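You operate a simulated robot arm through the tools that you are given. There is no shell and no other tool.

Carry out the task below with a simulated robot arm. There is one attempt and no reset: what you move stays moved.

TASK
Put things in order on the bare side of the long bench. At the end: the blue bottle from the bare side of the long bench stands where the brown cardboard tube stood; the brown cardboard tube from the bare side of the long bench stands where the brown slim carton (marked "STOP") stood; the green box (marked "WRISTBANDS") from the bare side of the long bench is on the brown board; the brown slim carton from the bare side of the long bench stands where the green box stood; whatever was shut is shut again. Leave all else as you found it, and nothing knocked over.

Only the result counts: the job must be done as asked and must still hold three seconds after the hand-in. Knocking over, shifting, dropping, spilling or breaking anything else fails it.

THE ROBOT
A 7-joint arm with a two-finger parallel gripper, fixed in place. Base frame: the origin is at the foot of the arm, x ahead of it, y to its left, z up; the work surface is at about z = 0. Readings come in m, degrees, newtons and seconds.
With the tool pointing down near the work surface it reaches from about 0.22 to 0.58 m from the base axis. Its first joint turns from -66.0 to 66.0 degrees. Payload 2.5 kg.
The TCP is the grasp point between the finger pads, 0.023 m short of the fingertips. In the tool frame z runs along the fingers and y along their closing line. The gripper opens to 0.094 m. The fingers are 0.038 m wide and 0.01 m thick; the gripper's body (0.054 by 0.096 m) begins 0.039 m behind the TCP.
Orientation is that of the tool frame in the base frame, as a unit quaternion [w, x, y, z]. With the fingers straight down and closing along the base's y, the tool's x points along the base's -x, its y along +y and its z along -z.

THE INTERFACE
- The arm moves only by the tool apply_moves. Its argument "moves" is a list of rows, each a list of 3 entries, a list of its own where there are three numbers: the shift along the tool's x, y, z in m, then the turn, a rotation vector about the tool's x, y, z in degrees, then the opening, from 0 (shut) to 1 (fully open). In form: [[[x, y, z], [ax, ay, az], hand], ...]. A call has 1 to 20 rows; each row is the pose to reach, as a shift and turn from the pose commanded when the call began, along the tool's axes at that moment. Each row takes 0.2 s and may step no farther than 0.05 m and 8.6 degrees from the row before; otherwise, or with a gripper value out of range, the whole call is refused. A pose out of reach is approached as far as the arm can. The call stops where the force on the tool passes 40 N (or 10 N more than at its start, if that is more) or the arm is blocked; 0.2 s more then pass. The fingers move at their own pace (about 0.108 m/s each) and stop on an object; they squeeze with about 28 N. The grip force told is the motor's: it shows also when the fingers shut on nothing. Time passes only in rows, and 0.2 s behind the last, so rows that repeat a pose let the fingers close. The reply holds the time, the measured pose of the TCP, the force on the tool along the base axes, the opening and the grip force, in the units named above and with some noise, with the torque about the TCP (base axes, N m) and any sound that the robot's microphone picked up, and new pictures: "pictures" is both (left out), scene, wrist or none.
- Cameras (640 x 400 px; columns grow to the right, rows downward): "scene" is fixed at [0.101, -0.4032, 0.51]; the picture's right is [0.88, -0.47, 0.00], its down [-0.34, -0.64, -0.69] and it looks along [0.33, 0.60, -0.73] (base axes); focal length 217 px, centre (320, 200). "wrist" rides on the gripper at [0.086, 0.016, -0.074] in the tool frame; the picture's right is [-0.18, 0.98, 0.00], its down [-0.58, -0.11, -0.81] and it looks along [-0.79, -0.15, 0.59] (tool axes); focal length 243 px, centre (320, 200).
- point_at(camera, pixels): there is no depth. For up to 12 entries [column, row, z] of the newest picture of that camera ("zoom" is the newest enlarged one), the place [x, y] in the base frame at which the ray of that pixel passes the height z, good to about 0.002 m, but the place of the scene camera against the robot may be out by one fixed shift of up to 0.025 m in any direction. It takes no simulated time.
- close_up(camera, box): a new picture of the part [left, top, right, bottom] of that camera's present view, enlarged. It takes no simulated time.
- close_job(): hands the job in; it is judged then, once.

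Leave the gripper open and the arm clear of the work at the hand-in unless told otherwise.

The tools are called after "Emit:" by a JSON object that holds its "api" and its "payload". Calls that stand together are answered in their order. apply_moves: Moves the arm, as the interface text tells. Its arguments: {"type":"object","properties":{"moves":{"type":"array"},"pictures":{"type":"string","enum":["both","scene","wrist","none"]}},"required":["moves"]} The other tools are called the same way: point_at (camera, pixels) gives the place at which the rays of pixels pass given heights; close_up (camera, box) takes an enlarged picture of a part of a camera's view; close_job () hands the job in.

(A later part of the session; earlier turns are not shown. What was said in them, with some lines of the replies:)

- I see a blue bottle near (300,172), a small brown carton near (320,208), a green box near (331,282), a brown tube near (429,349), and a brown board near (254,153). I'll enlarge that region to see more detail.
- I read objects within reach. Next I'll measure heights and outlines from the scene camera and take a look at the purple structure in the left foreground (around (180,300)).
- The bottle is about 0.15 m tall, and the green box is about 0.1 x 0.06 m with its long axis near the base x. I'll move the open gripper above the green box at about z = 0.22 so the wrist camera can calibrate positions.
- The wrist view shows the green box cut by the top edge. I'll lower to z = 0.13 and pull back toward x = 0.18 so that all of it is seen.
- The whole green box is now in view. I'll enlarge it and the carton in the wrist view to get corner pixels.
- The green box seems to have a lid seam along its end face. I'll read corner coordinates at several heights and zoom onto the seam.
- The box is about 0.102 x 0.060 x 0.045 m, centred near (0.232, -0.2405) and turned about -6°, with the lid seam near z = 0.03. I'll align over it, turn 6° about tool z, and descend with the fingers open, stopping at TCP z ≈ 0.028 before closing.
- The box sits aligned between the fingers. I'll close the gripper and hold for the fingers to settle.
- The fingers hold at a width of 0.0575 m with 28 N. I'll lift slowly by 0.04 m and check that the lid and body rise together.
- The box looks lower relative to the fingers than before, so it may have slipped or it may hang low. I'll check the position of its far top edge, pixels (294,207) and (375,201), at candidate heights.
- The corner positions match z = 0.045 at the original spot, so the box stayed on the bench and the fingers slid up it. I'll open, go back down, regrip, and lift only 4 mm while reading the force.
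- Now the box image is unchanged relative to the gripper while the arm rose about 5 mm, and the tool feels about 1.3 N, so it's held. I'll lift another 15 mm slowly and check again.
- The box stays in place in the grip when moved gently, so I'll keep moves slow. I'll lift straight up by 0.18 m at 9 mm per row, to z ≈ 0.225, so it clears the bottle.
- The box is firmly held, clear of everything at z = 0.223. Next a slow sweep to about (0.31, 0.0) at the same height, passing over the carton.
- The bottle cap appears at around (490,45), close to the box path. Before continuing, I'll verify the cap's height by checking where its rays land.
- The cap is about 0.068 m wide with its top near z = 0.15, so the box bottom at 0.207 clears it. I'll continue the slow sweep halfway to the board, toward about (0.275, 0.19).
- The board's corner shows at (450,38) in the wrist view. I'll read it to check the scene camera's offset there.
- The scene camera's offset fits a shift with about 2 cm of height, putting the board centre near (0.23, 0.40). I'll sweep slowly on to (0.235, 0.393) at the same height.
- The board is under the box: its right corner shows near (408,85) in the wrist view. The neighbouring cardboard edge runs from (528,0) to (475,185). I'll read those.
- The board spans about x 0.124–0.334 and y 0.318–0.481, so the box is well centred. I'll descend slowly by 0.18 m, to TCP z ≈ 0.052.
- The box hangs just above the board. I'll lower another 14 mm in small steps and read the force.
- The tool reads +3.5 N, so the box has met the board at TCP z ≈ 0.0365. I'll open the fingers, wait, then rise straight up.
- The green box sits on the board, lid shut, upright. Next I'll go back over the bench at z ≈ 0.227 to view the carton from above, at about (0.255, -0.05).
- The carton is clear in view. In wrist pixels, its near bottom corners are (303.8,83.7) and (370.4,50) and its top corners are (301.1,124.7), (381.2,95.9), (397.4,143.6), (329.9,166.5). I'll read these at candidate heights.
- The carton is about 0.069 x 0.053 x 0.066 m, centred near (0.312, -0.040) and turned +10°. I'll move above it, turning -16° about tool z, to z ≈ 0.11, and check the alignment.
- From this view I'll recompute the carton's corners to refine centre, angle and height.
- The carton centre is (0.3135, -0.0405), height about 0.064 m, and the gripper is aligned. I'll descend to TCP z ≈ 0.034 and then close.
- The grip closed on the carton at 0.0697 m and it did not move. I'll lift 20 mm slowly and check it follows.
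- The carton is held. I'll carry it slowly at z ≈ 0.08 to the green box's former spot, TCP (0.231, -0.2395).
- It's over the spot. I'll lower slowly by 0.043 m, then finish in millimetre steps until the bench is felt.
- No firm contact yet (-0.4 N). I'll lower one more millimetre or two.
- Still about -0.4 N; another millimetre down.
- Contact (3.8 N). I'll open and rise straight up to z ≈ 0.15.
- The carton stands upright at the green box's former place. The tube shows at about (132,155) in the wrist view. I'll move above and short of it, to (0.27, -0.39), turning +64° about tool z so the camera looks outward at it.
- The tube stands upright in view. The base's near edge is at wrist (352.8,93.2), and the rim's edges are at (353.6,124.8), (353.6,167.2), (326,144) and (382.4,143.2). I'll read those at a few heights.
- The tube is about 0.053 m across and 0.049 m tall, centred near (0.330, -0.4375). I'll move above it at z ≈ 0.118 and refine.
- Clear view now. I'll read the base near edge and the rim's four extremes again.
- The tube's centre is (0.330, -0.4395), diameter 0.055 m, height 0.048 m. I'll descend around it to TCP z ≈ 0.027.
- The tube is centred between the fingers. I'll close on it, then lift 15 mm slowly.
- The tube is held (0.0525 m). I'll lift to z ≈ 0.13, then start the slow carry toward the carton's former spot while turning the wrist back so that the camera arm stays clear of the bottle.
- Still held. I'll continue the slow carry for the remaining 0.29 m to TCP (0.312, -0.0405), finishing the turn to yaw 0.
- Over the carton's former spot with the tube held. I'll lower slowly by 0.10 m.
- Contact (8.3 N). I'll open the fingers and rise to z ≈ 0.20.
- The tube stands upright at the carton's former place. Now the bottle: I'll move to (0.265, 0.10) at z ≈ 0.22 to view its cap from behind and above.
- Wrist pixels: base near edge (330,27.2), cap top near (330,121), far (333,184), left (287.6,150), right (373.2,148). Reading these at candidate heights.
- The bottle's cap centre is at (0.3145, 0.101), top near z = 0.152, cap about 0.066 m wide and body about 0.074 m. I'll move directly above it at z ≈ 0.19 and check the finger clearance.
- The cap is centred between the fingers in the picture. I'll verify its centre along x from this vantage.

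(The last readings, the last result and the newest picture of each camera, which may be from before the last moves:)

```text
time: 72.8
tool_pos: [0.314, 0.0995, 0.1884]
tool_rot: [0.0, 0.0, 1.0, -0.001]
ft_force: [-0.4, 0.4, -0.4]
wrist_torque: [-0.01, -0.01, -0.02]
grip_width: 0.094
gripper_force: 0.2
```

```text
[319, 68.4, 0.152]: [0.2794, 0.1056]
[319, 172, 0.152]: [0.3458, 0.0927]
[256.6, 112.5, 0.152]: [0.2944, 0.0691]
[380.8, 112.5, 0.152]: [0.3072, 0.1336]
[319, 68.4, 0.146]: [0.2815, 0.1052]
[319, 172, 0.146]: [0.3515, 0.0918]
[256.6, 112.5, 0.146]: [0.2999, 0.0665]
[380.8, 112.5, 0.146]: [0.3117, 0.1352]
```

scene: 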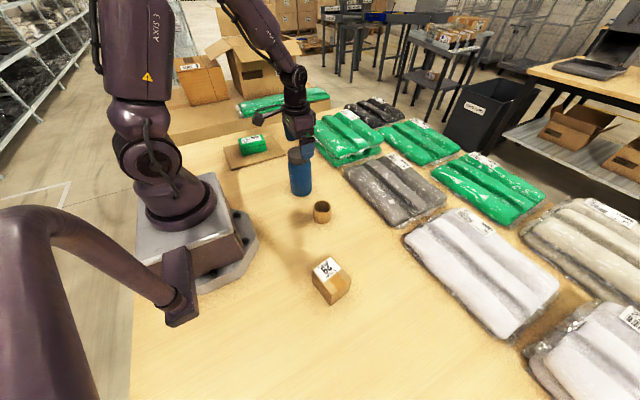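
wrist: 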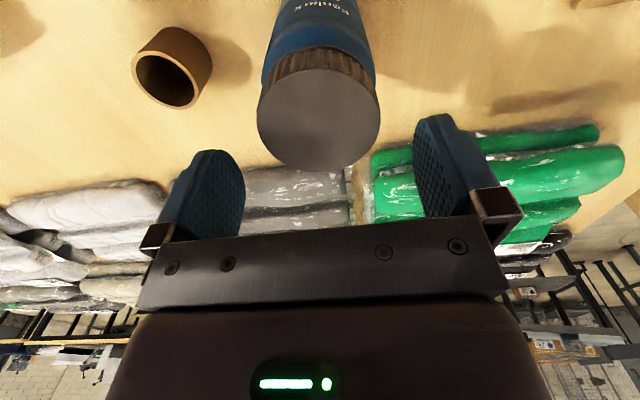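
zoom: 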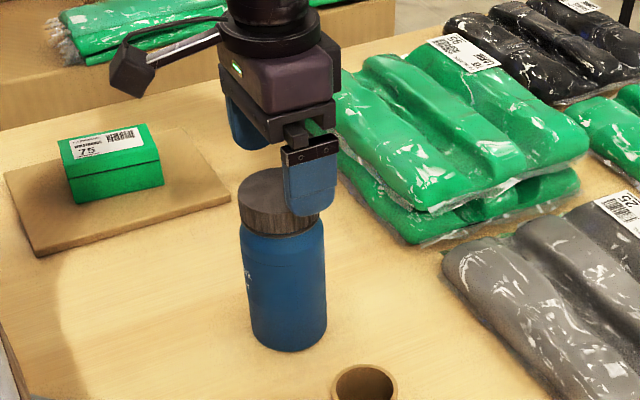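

Centre ≈ (0.315, 0.100), matching the TCP. I'll descend gently to TCP z ≈ 0.120, so the palm stays just above the cap.

Emit:
{"api": "apply_moves", "payload": {"moves": [[[-0.001, 0.0005, 0.015], [0, 0, 0], 1], [[-0.001, 0.0005, 0.03], [0, 0, 0], 1], [[-0.001, 0.0005, 0.045], [0, 0, 0], 1], [[-0.001, 0.0005, 0.058], [0, 0, 0], 1], [[-0.001, 0.0005, 0.068], [0, 0, 0], 1], [[-0.001, 0.0005, 0.068], [0, 0, 0], 1]]}}

Emit:
{"api": "close_up", "payload": {"camera": "scene", "box": [250, 100, 370, 210]}}

```text
time: 74.2
tool_pos: [0.3149, 0.0999, 0.119]
tool_rot: [0.0, 0.0, 1.0, -0.001]
ft_force: [-0.3, -0.7, 0.0]
wrist_torque: [0.0, -0.02, -0.02]
grip_width: 0.0938
gripper_force: 0.1
```

scene: 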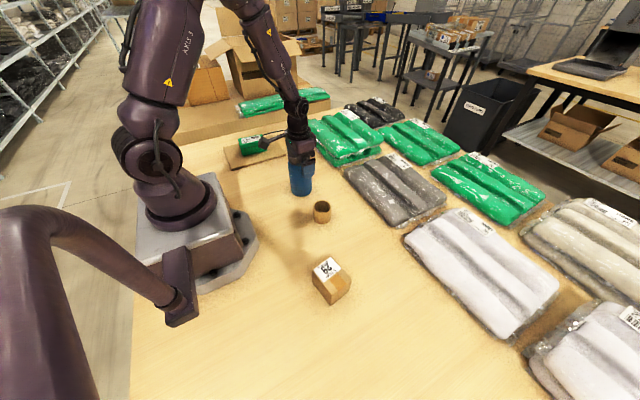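
wrist: 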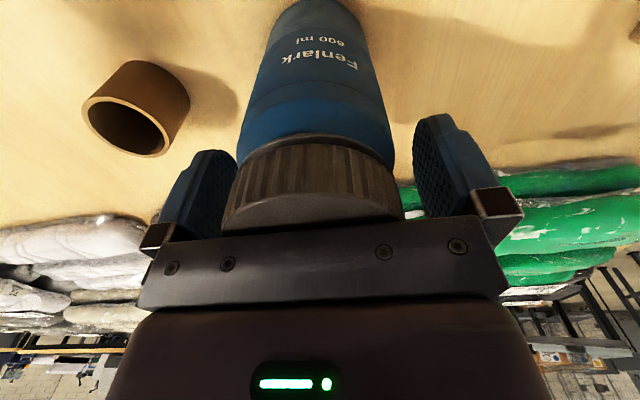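

```text
3.64 times, centred on (310, 155) of scene
```

zoom: 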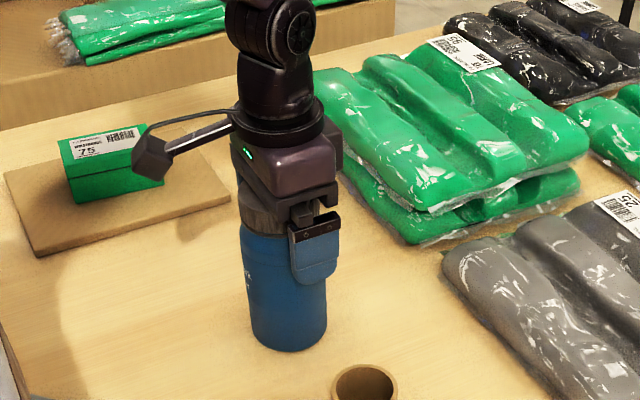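

The fingers straddle the cap and upper body, no contact forces. I'll close and let it settle.

Emit:
{"api": "apply_moves", "payload": {"moves": [[[0, 0, 0.002], [0, 0, 0], 1], [[0, 0, 0.002], [0, 0, 0], 0.5], [[0, 0, 0.002], [0, 0, 0], 0], [[0, 0, 0.002], [0, 0, 0], 0], [[0, 0, 0.002], [0, 0, 0], 0]]}}

Emit:
{"api": "close_up", "payload": {"camera": "scene", "box": [250, 100, 370, 210]}}

```text
time: 75.4
tool_pos: [0.3153, 0.1004, 0.1203]
tool_rot: [-0.001, 0.001, 1.0, 0.0]
ft_force: [-0.7, -2.2, 5.1]
wrist_torque: [-0.08, 0.07, -0.01]
grip_width: 0.0694
gripper_force: 27.8
```

scene: 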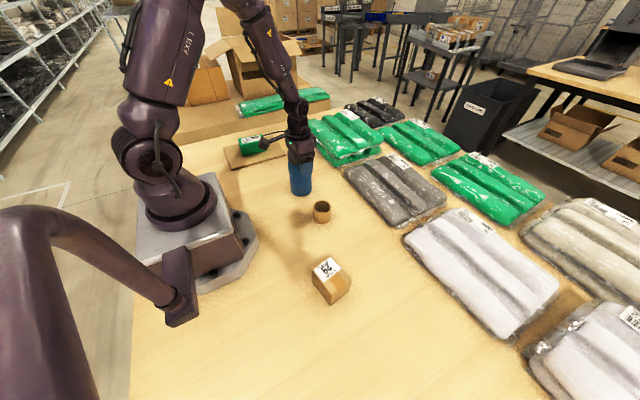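
wrist: 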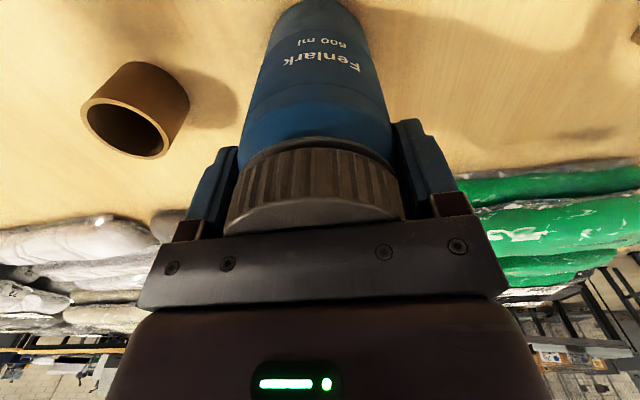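

```text
3.64 times, centred on (310, 155) of scene
```

zoom: 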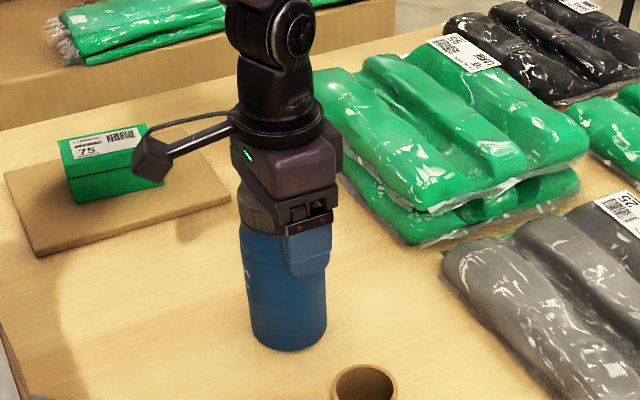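

Gripped at 0.0694 m, with about 5 N of upward force, so the palm lightly touches the cap. I'll lift very slowly by 15 mm and check.

Emit:
{"api": "apply_moves", "payload": {"moves": [[[0, 0, -0.002], [0, 0, 0], 0], [[0, 0, -0.004], [0, 0, 0], 0], [[0, 0, -0.007], [0, 0, 0], 0], [[0, 0, -0.011], [0, 0, 0], 0], [[0, 0, -0.015], [0, 0, 0], 0], [[0, 0, -0.015], [0, 0, 0], 0]]}}

Emit:
{"api": "close_up", "payload": {"camera": "scene", "box": [250, 100, 370, 210]}}

```text
time: 76.8
tool_pos: [0.3161, 0.1019, 0.134]
tool_rot: [0.0, 0.0, 1.0, 0.0]
ft_force: [0.4, 0.2, -1.4]
wrist_torque: [-0.01, 0.0, -0.01]
grip_width: 0.0695
gripper_force: 27.8
```

scene: 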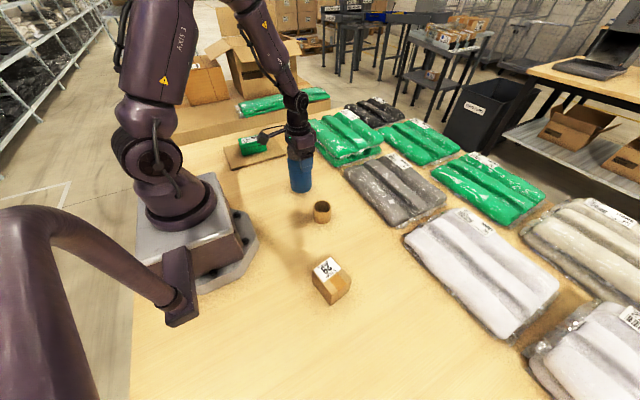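
wrist: 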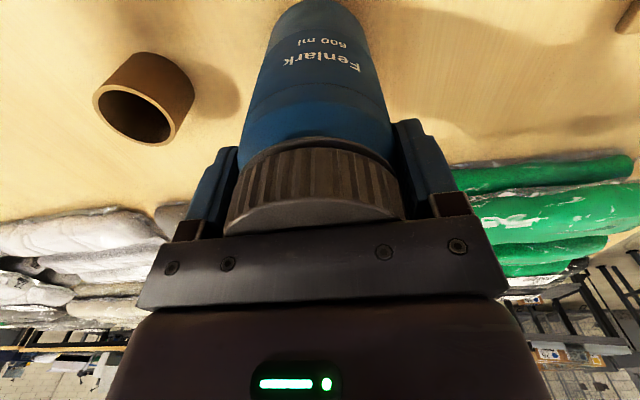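

```text
3.64 times, centred on (310, 155) of scene
```

zoom: 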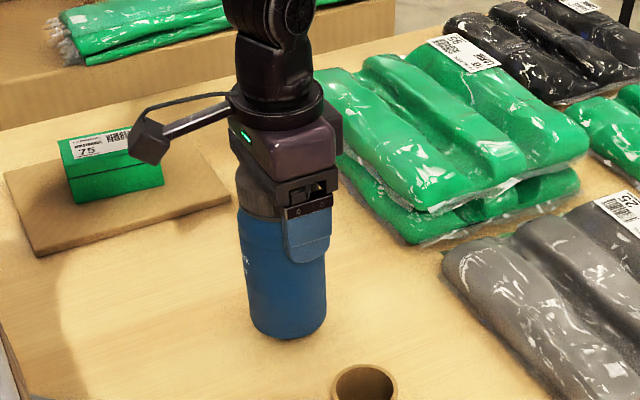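

The bottle follows the gripper without slipping. I'll lift another 0.08 m slowly.

Emit:
{"api": "apply_moves", "payload": {"moves": [[[0, 0, -0.004], [0, 0, 0], 0], [[0, 0, -0.01], [0, 0, 0], 0], [[0, 0, -0.018], [0, 0, 0], 0], [[0, 0, -0.027], [0, 0, 0], 0], [[0, 0, -0.036], [0, 0, 0], 0], [[0, 0, -0.045], [0, 0, 0], 0], [[0, 0, -0.054], [0, 0, 0], 0], [[0, 0, -0.063], [0, 0, 0], 0], [[0, 0, -0.071], [0, 0, 0], 0], [[0, 0, -0.077], [0, 0, 0], 0], [[0, 0, -0.08], [0, 0, 0], 0]]}}

```text
time: 79.2
tool_pos: [0.3159, 0.1015, 0.2137]
tool_rot: [0.0, -0.001, 1.0, 0.001]
ft_force: [-0.1, -1.2, -2.0]
wrist_torque: [0.03, -0.02, -0.04]
grip_width: 0.0694
gripper_force: 27.9
```

scene: 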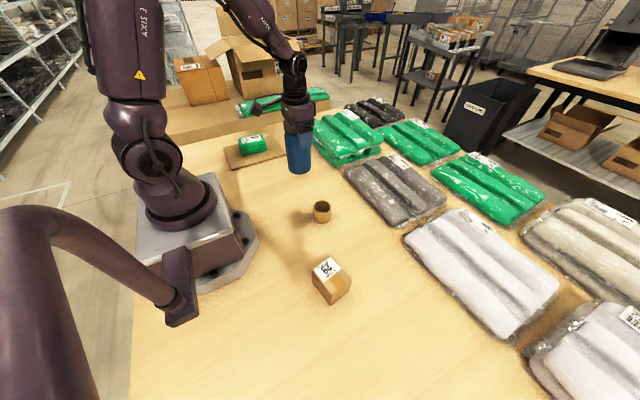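
wrist: 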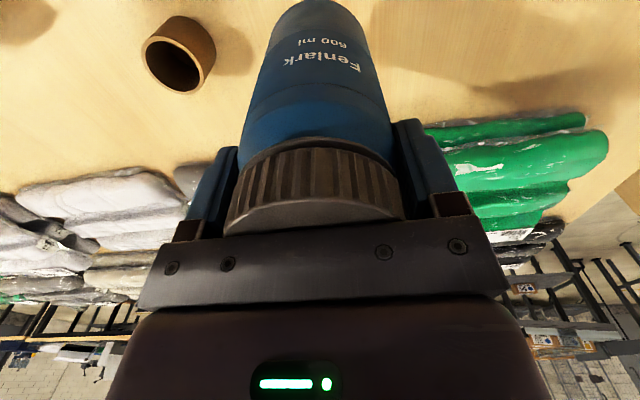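

Held firmly; bottle bottom at about z = 0.095, above the tube's 0.048. I'll carry slowly in -y for 0.27 m, to (0.323, -0.17).

Emit:
{"api": "apply_moves", "payload": {"moves": [[[0, -0.004, 0], [0, 0, 0], 0], [[-0.0003, -0.012, 0], [0, 0, 0], 0], [[-0.0006, -0.0245, 0], [0, 0, 0], 0], [[-0.001, -0.039, 0], [0, 0, 0], 0], [[-0.0014, -0.0535, 0], [0, 0, 0], 0], [[-0.0018, -0.068, 0], [0, 0, 0], 0], [[-0.0021, -0.0825, 0], [0, 0, 0], 0], [[-0.0025, -0.097, 0], [0, 0, 0], 0], [[-0.0029, -0.1115, 0], [0, 0, 0], 0], [[-0.0032, -0.126, 0], [0, 0, 0], 0], [[-0.0036, -0.1405, 0], [0, 0, 0], 0], [[-0.004, -0.155, 0], [0, 0, 0], 0], [[-0.0044, -0.1695, 0], [0, 0, 0], 0], [[-0.0047, -0.184, 0], [0, 0, 0], 0], [[-0.0051, -0.1985, 0], [0, 0, 0], 0], [[-0.0055, -0.213, 0], [0, 0, 0], 0], [[-0.0059, -0.2275, 0], [0, 0, 0], 0], [[-0.0063, -0.242, 0], [0, 0, 0], 0], [[-0.0067, -0.256, 0], [0, 0, 0], 0], [[-0.007, -0.2715, 0], [0, 0, 0], 0]]}}

```text
time: 83.4
tool_pos: [0.3229, -0.1697, 0.2144]
tool_rot: [0.0, 0.0, 1.0, -0.001]
ft_force: [-0.2, -0.1, -0.8]
wrist_torque: [0.01, -0.03, 0.0]
grip_width: 0.0695
gripper_force: 28.2
```

scene: 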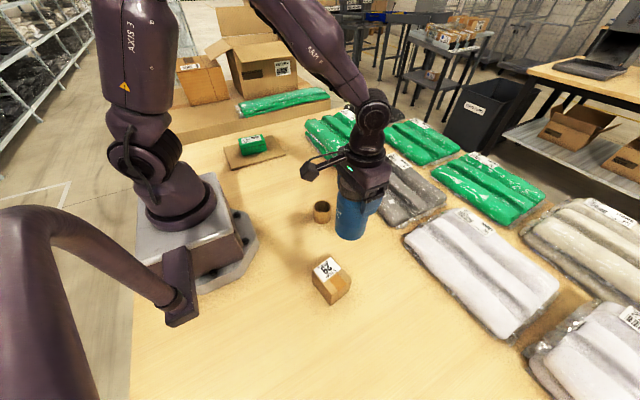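
wrist: 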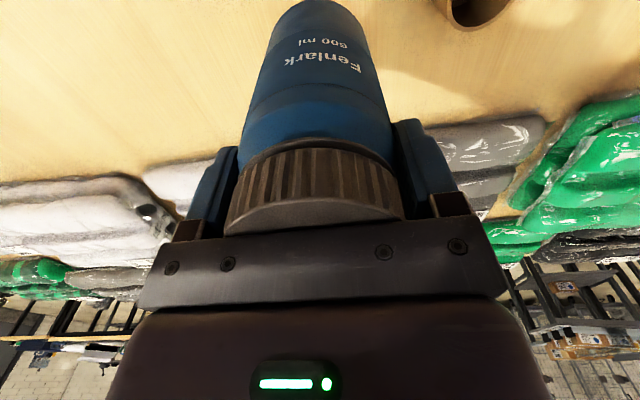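

The bottle is past the tube and steady. I'll carry on the remaining 0.27 m to (0.330, -0.4394), turning gradually +54° about tool z for reach.

Emit:
{"api": "apply_moves", "payload": {"moves": [[[0, -0.004, 0], [0, 0, 1], 0], [[-0.0003, -0.012, 0], [0, 0, 3], 0], [[-0.0006, -0.0245, 0], [0, 0, 6], 0], [[-0.001, -0.039, 0], [0, 0, 9], 0], [[-0.0014, -0.0535, 0], [0, 0, 12], 0], [[-0.0018, -0.068, 0], [0, 0, 15], 0], [[-0.0021, -0.0825, 0], [0, 0, 18], 0], [[-0.0025, -0.097, 0], [0, 0, 21], 0], [[-0.0029, -0.1115, 0], [0, 0, 24], 0], [[-0.0032, -0.126, 0], [0, 0, 27], 0], [[-0.0036, -0.1405, 0], [0, 0, 30], 0], [[-0.004, -0.155, 0], [0, 0, 33], 0], [[-0.0044, -0.1695, 0], [0, 0, 36], 0], [[-0.0047, -0.184, 0], [0, 0, 39], 0], [[-0.0051, -0.1985, 0], [0, 0, 42], 0], [[-0.0055, -0.213, 0], [0, 0, 45], 0], [[-0.0059, -0.2275, 0], [0, 0, 48], 0], [[-0.0063, -0.242, 0], [0, 0, 51], 0], [[-0.0067, -0.256, 0], [0, 0, 53], 0], [[-0.0071, -0.2697, 0], [0, 0, 54], 0]]}}

```text
time: 87.6
tool_pos: [0.329, -0.4393, 0.2136]
tool_rot: [-0.001, 0.454, 0.891, 0.0]
ft_force: [1.1, -0.3, -1.1]
wrist_torque: [-0.04, 0.01, -0.04]
grip_width: 0.0692
gripper_force: 28.2
```

scene: 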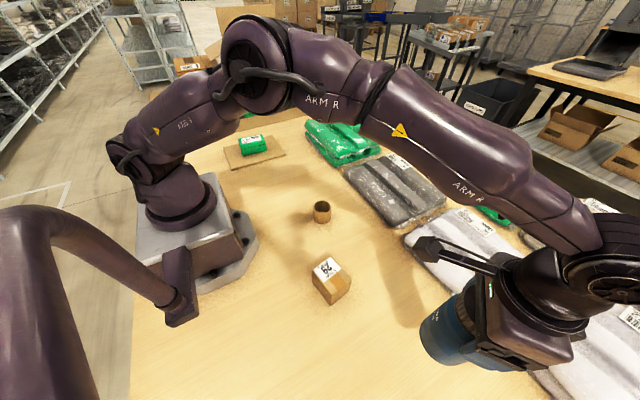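
wrist: 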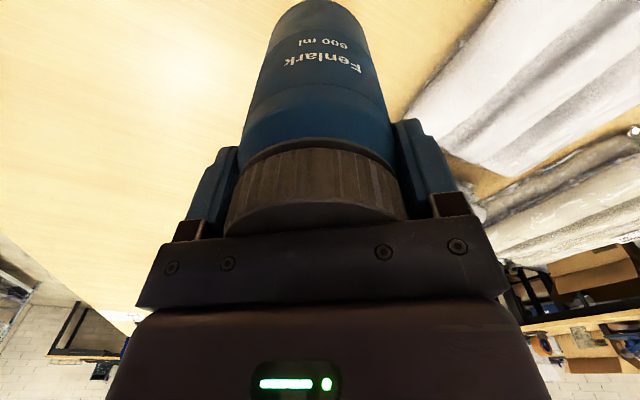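

Over the tube's former spot. I'll lower slowly by 0.09 m, to TCP z ≈ 0.123.

Emit:
{"api": "apply_moves", "payload": {"moves": [[[0, 0, 0.004], [0, 0, 0], 0], [[0, 0, 0.01], [0, 0, 0], 0], [[0, 0, 0.018], [0, 0, 0], 0], [[0, 0, 0.027], [0, 0, 0], 0], [[0, 0, 0.036], [0, 0, 0], 0], [[0, 0, 0.045], [0, 0, 0], 0], [[0, 0, 0.054], [0, 0, 0], 0], [[0, 0, 0.063], [0, 0, 0], 0], [[0, 0, 0.072], [0, 0, 0], 0], [[0, 0, 0.08], [0, 0, 0], 0], [[0, 0, 0.086], [0, 0, 0], 0], [[0, 0, 0.09], [0, 0, 0], 0], [[0, 0, 0.09], [0, 0, 0], 0]]}}

Emit:
{"api": "apply_moves", "payload": {"moves": [[[0, 0, 0.001], [0, 0, 0], 0], [[0, 0, 0.002], [0, 0, 0], 0]], "pictures": "none"}}

```text
time: 90.4
tool_pos: [0.3302, -0.4409, 0.1241]
tool_rot: [0.001, 0.454, 0.891, 0.0]
ft_force: [0.3, 0.1, -1.4]
wrist_torque: [-0.04, 0.01, -0.01]
grip_width: 0.0695
gripper_force: 28.1
```

scene: 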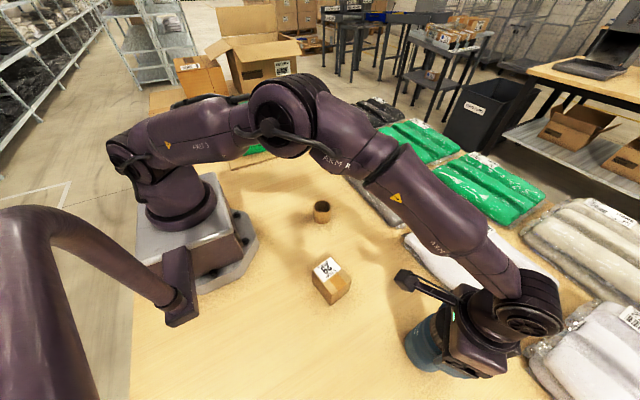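
wrist: 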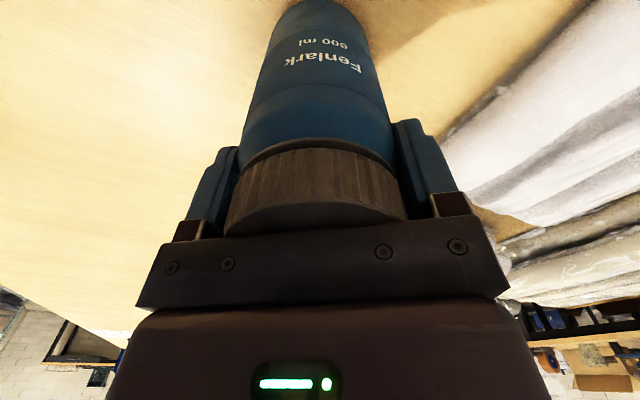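

```text
time: 91.0
tool_pos: [0.3299, -0.44, 0.1217]
tool_rot: [0.0, 0.454, 0.891, 0.0]
ft_force: [0.8, -0.5, -0.8]
wrist_torque: [-0.01, -0.05, 0.0]
grip_width: 0.0693
gripper_force: 27.8
```

Not in contact yet (-0.8 N). I'll step down by 1 mm at a time.

Emit:
{"api": "apply_moves", "payload": {"moves": [[[0, 0, 0.001], [0, 0, 0], 0]], "pictures": "none"}}

Emit:
{"api": "apply_moves", "payload": {"moves": [[[0, 0, 0.001], [0, 0, 0], 0]], "pictures": "none"}}

```text
time: 91.4
tool_pos: [0.3309, -0.4405, 0.1204]
tool_rot: [0.0, 0.454, 0.891, -0.001]
ft_force: [0.4, 0.9, -1.9]
wrist_torque: [0.0, 0.05, 0.0]
grip_width: 0.0695
gripper_force: 27.9
```

```text
time: 91.8
tool_pos: [0.3303, -0.4393, 0.1205]
tool_rot: [0.0, 0.453, 0.891, 0.0]
ft_force: [0.4, 0.7, -1.2]
wrist_torque: [0.0, -0.02, 0.02]
grip_width: 0.0694
gripper_force: 28.4
```

Still hanging; another two single-millimetre steps.

Emit:
{"api": "apply_moves", "payload": {"moves": [[[0, 0, 0.001], [0, 0, 0], 0]], "pictures": "none"}}

Emit:
{"api": "apply_moves", "payload": {"moves": [[[0, 0, 0.001], [0, 0, 0], 0]], "pictures": "none"}}

```text
time: 92.2
tool_pos: [0.3302, -0.4398, 0.1181]
tool_rot: [-0.001, 0.454, 0.891, 0.0]
ft_force: [-0.8, 0.4, -1.6]
wrist_torque: [0.04, 0.01, 0.03]
grip_width: 0.0693
gripper_force: 28.1
```

```text
time: 92.6
tool_pos: [0.3305, -0.4404, 0.1179]
tool_rot: [0.0, 0.454, 0.891, 0.0]
ft_force: [-1.5, 1.3, 3.8]
wrist_torque: [0.25, 0.09, 0.06]
grip_width: 0.0693
gripper_force: 27.7
```

Contact (3.8 N). I'll open, wait, and rise straight up well above the bottle.

Emit:
{"api": "apply_moves", "payload": {"moves": [[[0, 0, 0], [0, 0, 0], 0.85], [[0, 0, 0], [0, 0, 0], 1], [[0, 0, 0], [0, 0, 0], 1], [[0, 0, 0], [0, 0, 0], 1], [[0, 0, -0.01], [0, 0, 0], 1], [[0, 0, -0.025], [0, 0, 0], 1], [[0, 0, -0.05], [0, 0, 0], 1], [[0, 0, -0.09], [0, 0, 0], 1], [[0, 0, -0.12], [0, 0, 0], 1]]}}

```text
time: 94.6
tool_pos: [0.3303, -0.4396, 0.2384]
tool_rot: [0.0, 0.455, 0.891, 0.0]
ft_force: [0.5, 0.0, -0.3]
wrist_torque: [0.02, -0.01, -0.01]
grip_width: 0.0939
gripper_force: 0.0
```

scene: 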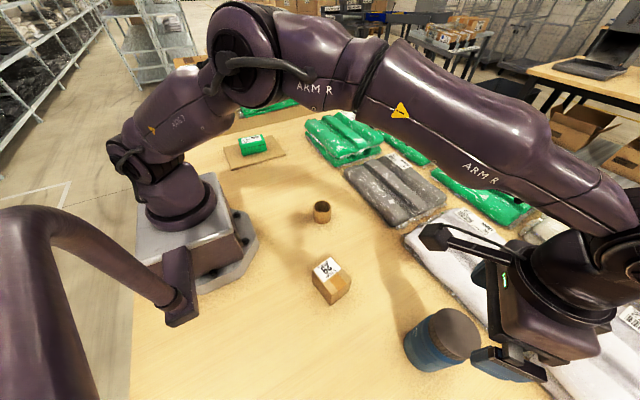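
wrist: 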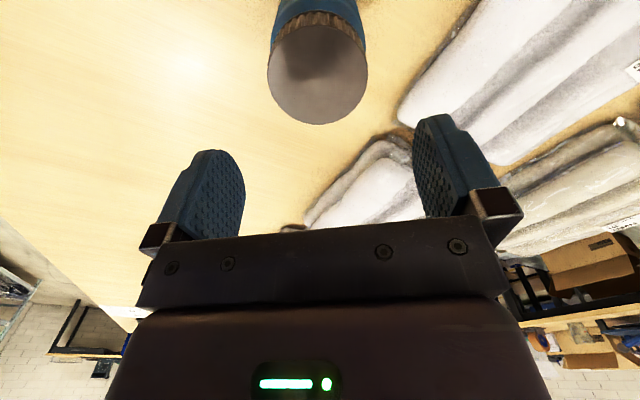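

The bottle stands upright on the tube's former spot. I'll retreat up and back near the start pose, turning the wrist back, and inspect everything.

Emit:
{"api": "apply_moves", "payload": {"moves": [[[0, 0, -0.035], [0, 0, 0], 1], [[0, 0, -0.07], [0, 0, 0], 1], [[0.0209, 0.0244, -0.1], [0, 0, -6.7], 1], [[0.0418, 0.0489, -0.1], [0, 0, -13.5], 1], [[0.0626, 0.0733, -0.1], [0, 0, -20.2], 1], [[0.0835, 0.0978, -0.1], [0, 0, -27], 1], [[0.1044, 0.1222, -0.1], [0, 0, -33.7], 1], [[0.1253, 0.1466, -0.1], [0, 0, -40.5], 1], [[0.1461, 0.1711, -0.1], [0, 0, -47.2], 1], [[0.167, 0.1955, -0.1], [0, 0, -54], 1], [[0.167, 0.1955, -0.1], [0, 0, -54], 1]]}}

Emit:
{"api": "close_up", "payload": {"camera": "scene", "box": [210, 120, 350, 220]}}

Emit:
{"api": "close_up", "payload": {"camera": "scene", "box": [280, 190, 500, 390]}}

```text
time: 97.0
tool_pos: [0.39, -0.1892, 0.3389]
tool_rot: [0.0, -0.001, 1.0, 0.0]
ft_force: [-0.1, -0.1, 0.9]
wrist_torque: [-0.01, -0.01, -0.01]
grip_width: 0.0937
gripper_force: 0.1
```

scene: 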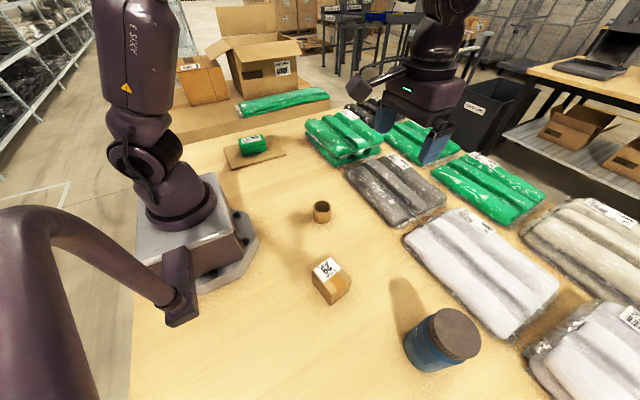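
wrist: 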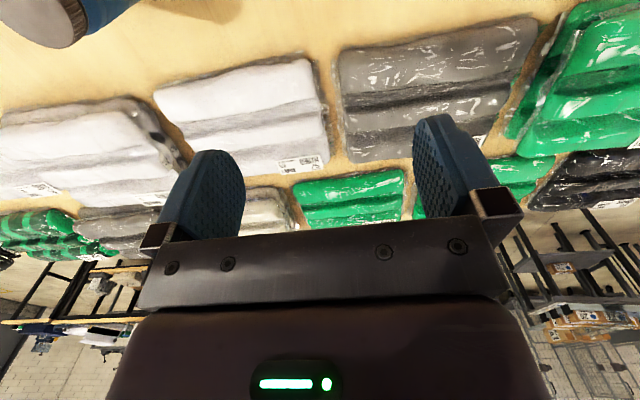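

```text
4.00 times, centred on (280, 170) of scene
```

zoom: 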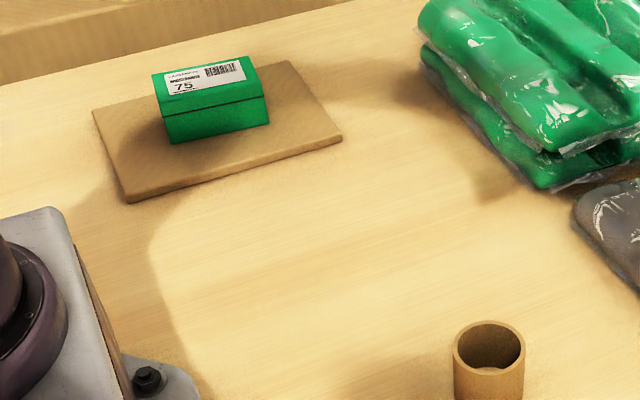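

```text
2.00 times, centred on (390, 290) of scene
```

zoom: 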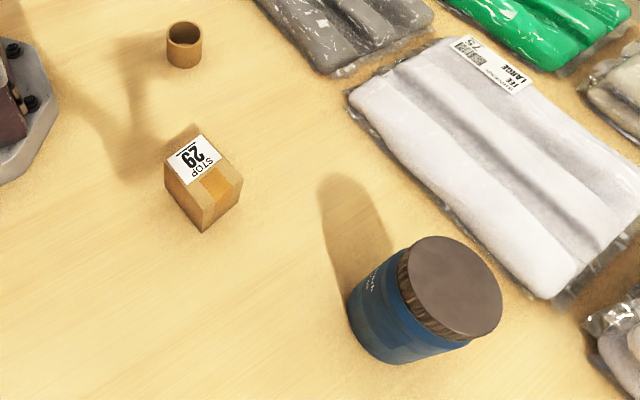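

Everything checks out in the pictures:
- The green box is shut and upright on the board, and the board's corners are where they were.
- The carton stands at the green box's old place.
- The tube stands at the carton's old place.
- The bottle stands at the tube's old place.

The gripper is open and the arm is clear, so I'm handing in.

Emit:
{"api": "close_job", "payload": {}}

```text
The job is handed in.
```

I've handed in the job with all four items moved. In the last pictures everything stood upright and nothing else on the bench had shifted. I haven't had the judge's result.

| Item | Where it is now |
|---|---|
| Green box ("WRISTBANDS") | On the brown board, lid shut |
| Brown slim carton ("STOP") | Where the green box stood |
| Brown cardboard tube | Where the carton stood |
| Blue bottle | Where the tube stood |

By the arm's readings, the carton, tube and bottle were each set down within about 2 mm of the measured spot.

My first attempt to lift the green box slipped. The fingers slid up its sides, but the box did not move and the lid stayed shut. I gripped it again lower down and lifted everything more slowly after that, with no further slips.

At hand-in the gripper was open and the arm was raised clear of the bench, near its starting position.
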